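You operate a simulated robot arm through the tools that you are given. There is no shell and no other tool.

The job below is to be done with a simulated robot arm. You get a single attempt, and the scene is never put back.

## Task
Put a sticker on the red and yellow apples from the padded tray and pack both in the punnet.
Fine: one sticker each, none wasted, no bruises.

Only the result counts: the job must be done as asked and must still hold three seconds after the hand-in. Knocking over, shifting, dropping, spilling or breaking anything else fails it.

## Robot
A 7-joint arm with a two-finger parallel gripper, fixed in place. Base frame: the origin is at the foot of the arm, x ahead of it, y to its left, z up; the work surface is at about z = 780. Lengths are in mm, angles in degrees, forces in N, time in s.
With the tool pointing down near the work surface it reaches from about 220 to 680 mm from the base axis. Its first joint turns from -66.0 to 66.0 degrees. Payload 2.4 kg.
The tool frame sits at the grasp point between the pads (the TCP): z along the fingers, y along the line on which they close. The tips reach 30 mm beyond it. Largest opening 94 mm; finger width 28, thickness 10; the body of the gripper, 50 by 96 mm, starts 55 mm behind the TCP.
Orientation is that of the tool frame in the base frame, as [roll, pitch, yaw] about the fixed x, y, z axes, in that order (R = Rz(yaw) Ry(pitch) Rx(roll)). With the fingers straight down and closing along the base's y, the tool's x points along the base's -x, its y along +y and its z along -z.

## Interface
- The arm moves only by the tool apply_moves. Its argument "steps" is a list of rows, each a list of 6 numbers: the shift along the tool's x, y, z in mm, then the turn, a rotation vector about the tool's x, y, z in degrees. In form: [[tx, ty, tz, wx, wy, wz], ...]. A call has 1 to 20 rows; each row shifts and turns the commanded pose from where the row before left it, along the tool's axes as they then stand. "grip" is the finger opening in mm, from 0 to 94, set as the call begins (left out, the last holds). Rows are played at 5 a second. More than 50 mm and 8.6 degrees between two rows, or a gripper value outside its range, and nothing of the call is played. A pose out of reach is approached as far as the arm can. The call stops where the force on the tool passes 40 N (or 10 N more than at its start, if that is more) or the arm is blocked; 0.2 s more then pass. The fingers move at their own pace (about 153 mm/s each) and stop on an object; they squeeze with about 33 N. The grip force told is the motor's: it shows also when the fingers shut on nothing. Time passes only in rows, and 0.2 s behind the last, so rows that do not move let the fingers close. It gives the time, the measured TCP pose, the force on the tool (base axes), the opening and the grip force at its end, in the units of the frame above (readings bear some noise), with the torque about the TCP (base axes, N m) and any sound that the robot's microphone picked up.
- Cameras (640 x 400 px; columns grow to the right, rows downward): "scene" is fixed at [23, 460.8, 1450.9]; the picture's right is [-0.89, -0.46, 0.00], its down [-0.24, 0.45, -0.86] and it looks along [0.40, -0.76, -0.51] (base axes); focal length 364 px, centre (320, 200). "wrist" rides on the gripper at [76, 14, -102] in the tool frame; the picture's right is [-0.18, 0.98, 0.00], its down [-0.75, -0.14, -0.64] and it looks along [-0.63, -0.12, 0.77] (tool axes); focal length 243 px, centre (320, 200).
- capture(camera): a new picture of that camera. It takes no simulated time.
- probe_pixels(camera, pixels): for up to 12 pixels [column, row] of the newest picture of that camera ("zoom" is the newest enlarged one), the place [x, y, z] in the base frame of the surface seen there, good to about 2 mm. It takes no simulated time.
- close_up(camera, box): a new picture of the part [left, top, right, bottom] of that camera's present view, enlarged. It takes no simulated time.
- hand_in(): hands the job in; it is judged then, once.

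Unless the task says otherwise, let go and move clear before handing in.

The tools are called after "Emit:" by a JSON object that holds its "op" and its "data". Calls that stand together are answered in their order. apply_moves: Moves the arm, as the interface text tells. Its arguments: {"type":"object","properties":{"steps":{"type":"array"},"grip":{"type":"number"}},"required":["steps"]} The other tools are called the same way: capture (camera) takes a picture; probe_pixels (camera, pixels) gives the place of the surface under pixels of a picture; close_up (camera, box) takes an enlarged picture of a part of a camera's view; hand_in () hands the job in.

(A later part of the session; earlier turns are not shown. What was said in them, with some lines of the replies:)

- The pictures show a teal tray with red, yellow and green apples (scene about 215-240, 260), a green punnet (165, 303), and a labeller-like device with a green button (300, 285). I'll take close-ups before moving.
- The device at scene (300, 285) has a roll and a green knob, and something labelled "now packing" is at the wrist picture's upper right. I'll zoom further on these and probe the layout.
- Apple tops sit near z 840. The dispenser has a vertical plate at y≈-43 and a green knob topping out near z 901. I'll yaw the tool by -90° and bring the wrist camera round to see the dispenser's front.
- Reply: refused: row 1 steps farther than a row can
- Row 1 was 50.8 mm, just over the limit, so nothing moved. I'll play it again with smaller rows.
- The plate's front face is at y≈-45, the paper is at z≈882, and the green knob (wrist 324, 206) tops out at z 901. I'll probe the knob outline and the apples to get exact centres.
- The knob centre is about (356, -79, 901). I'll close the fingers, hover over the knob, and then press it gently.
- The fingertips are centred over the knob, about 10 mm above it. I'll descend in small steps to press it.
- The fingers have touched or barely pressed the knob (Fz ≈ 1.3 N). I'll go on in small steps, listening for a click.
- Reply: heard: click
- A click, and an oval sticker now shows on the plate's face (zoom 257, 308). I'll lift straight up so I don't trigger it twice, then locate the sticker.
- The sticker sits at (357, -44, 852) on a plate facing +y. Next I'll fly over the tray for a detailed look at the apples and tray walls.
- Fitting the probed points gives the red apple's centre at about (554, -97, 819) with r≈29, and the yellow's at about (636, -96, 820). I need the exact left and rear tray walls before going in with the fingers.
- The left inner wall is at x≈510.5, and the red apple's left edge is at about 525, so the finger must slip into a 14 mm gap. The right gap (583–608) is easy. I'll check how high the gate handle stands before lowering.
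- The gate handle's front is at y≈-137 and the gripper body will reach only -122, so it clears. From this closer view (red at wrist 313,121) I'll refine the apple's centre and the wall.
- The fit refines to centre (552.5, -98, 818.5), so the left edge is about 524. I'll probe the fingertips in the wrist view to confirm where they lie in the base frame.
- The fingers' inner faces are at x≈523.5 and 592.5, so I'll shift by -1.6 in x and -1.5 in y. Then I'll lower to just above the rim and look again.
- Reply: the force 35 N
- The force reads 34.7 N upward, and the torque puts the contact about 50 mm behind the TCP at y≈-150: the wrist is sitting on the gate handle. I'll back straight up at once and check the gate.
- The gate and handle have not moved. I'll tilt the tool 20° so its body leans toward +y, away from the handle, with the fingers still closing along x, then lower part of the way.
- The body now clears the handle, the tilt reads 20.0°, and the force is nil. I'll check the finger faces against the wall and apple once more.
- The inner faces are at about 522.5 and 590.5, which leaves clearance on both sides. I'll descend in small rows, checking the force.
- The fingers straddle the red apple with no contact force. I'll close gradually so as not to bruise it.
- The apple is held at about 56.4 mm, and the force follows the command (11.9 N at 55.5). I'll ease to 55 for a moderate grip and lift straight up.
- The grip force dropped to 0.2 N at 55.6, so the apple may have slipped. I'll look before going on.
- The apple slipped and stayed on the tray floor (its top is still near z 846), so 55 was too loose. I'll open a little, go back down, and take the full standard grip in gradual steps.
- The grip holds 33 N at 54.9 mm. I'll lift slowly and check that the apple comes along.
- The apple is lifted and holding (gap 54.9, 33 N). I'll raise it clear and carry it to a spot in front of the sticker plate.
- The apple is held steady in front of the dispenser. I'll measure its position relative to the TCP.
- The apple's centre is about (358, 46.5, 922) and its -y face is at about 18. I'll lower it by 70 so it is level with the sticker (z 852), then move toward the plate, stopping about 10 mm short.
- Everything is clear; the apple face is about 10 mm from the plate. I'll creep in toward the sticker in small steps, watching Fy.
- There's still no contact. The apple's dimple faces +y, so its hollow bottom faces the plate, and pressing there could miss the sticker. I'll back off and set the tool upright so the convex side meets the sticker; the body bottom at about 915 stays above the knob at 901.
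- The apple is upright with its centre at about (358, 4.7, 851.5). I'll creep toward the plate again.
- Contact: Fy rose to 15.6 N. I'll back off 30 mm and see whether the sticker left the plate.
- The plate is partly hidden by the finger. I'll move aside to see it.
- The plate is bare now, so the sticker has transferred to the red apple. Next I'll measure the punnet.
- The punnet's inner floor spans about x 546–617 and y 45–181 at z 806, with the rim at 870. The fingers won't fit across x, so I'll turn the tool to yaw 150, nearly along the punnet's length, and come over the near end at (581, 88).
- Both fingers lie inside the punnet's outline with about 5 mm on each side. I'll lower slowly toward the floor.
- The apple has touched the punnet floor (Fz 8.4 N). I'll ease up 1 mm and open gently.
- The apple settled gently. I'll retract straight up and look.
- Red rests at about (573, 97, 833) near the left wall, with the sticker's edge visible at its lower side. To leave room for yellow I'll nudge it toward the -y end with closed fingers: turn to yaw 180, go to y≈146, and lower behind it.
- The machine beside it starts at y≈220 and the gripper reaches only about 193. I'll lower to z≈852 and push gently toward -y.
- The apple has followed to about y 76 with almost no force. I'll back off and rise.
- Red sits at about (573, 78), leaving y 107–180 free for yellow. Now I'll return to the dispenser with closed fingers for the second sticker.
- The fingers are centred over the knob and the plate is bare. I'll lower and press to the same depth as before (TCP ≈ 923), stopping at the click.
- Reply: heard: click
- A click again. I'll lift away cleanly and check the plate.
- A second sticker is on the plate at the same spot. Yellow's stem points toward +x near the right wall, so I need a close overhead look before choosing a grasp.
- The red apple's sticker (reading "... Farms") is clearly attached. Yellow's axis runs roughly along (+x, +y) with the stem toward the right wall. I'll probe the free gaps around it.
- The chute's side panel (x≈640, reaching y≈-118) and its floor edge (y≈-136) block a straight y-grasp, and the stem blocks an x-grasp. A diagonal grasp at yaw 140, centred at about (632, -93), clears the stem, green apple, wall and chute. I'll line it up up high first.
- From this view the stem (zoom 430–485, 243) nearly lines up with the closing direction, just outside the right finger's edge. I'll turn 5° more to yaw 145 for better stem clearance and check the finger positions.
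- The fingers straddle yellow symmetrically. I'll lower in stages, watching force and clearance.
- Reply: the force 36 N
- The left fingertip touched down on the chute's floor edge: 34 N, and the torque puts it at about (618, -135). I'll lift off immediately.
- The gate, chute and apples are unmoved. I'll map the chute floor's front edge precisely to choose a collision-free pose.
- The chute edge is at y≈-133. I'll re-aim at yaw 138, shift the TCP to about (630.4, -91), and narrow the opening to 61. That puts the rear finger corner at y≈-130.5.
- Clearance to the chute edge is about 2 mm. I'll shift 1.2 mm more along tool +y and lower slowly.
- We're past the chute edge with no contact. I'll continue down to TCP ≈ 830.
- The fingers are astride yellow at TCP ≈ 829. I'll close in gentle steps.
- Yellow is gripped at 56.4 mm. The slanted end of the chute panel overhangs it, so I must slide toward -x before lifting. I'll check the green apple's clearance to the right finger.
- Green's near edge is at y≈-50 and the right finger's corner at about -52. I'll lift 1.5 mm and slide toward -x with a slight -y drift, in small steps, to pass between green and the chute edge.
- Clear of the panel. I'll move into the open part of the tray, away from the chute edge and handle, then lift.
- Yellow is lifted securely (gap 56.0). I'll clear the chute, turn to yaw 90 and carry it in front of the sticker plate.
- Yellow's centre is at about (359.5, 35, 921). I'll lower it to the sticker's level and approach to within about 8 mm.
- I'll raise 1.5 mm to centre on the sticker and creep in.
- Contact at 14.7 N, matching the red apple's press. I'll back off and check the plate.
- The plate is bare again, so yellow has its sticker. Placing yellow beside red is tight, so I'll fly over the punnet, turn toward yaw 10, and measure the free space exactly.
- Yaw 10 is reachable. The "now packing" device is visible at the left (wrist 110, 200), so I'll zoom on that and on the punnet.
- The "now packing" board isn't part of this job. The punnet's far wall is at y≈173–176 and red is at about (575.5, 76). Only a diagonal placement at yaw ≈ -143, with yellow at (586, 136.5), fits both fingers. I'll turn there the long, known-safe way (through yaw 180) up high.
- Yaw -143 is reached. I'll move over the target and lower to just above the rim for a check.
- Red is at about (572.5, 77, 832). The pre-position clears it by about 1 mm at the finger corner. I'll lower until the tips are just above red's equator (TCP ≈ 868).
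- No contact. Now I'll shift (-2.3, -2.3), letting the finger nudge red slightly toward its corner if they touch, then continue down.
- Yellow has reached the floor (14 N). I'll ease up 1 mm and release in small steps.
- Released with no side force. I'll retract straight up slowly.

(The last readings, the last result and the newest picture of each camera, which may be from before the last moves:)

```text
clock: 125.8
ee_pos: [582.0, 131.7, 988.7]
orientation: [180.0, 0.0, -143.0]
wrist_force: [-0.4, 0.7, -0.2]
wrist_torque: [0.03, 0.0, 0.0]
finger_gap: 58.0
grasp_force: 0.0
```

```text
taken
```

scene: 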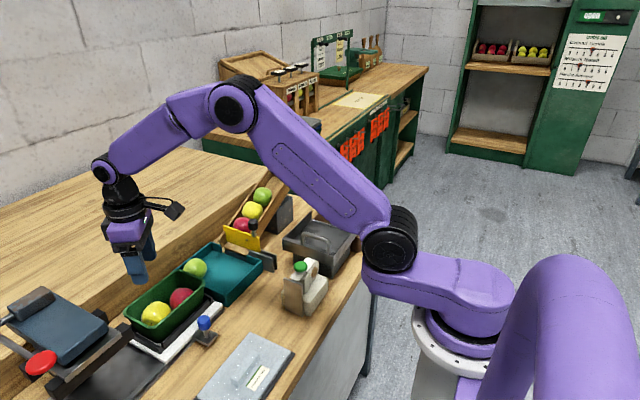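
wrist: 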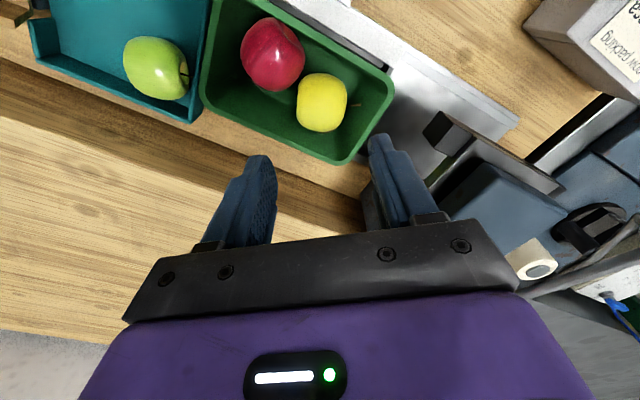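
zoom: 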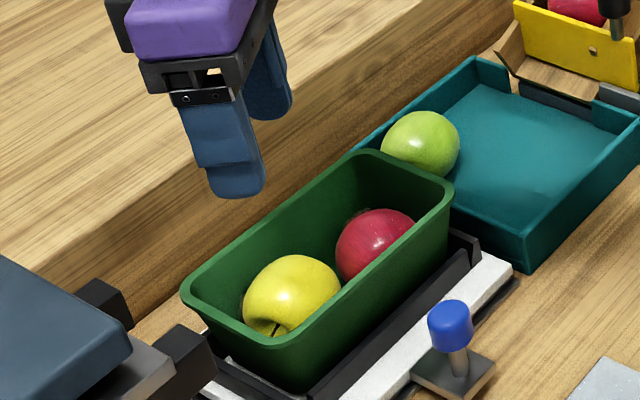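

Both apples lie in the punnet, and the dispenser plate, green apple and chute look unchanged. I'll inspect the apples for bruises and yellow's sticker.

Emit:
{"op": "close_up", "data": {"camera": "wrist", "box": [195, 0, 405, 165]}}

Emit:
{"op": "apply_moves", "data": {"steps": [[-30, 0, -20, 0, 0, 0], [-30, 0, -20, 0, 0, 0], [-30, 0, 0, 0, 0, 0], [0, 0, 0, 0, 0, 0]]}}

Emit:
{"op": "close_up", "data": {"camera": "wrist", "box": [170, 0, 400, 140]}}

Emit:
{"op": "capture", "data": {"camera": "wrist"}}

```text
2.42 times, centred on (300, 82) of wrist
```

zoom: 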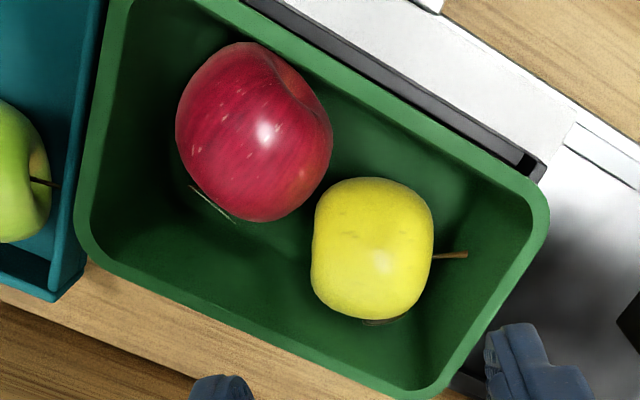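

```text
clock: 126.8
ee_pos: [652.3, 187.2, 1029.7]
orientation: [-179.9, -0.1, -143.0]
wrist_force: [0.3, -0.1, 0.2]
wrist_torque: [0.01, 0.01, -0.02]
finger_gap: 58.5
grasp_force: 0.1
```

```text
2.78 times, centred on (285, 70) of wrist
```

zoom: 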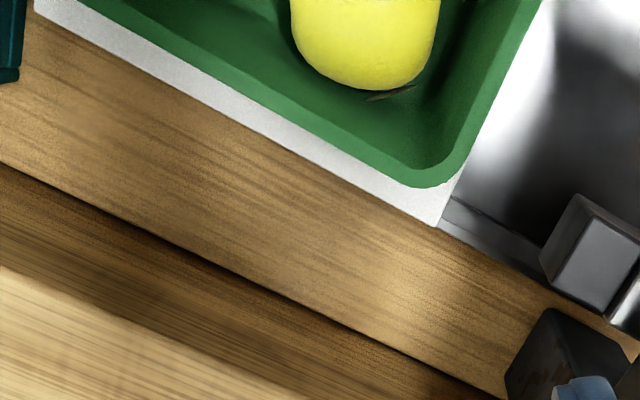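

```text
taken
```

wrist: 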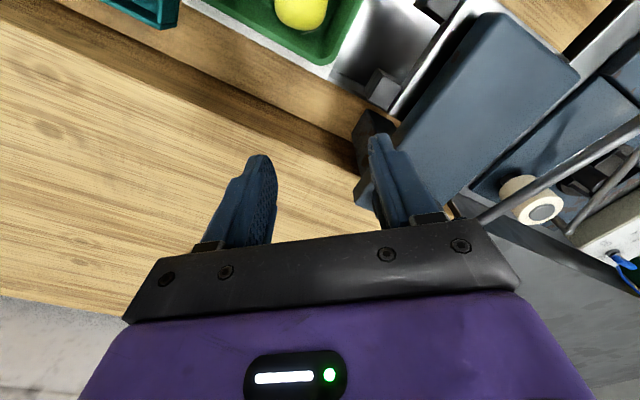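

Both apples rest in the punnet with a sticker edge visible on each (yellow at zoom 390, 93; red seen earlier), and I see no bruises. The plate is bare, nothing else has shifted, and the gripper is clear, so I'm handing in.

Emit:
{"op": "hand_in", "data": {}}

```text
The job is handed in.
```

The red and yellow apples from the padded tray are both in the punnet, each with one sticker, and the job is handed in. I pressed the dispenser twice, and both stickers went onto the apples, so none was wasted. I saw no bruises in the last close-ups, but those only show the upper sides.

- **Contacts with other things:** while lining up for the red apple, the wrist pressed on the gate handle. Later a fingertip pressed on the edge of the chute. Each was about 34 N, and I backed off at once. Pictures and position checks afterwards showed neither had moved.
- **Red apple grip:** on the first try my grip was too loose and the fingers slid up off it. It stayed on the tray floor, and the second grip held.
- **Red apple in the punnet:** I nudged it toward one end with closed fingers to make room for the yellow one. The force was close to nothing.

The green apple, tray, chute and dispenser all looked unchanged at the end, and the gripper was clear before I handed in.
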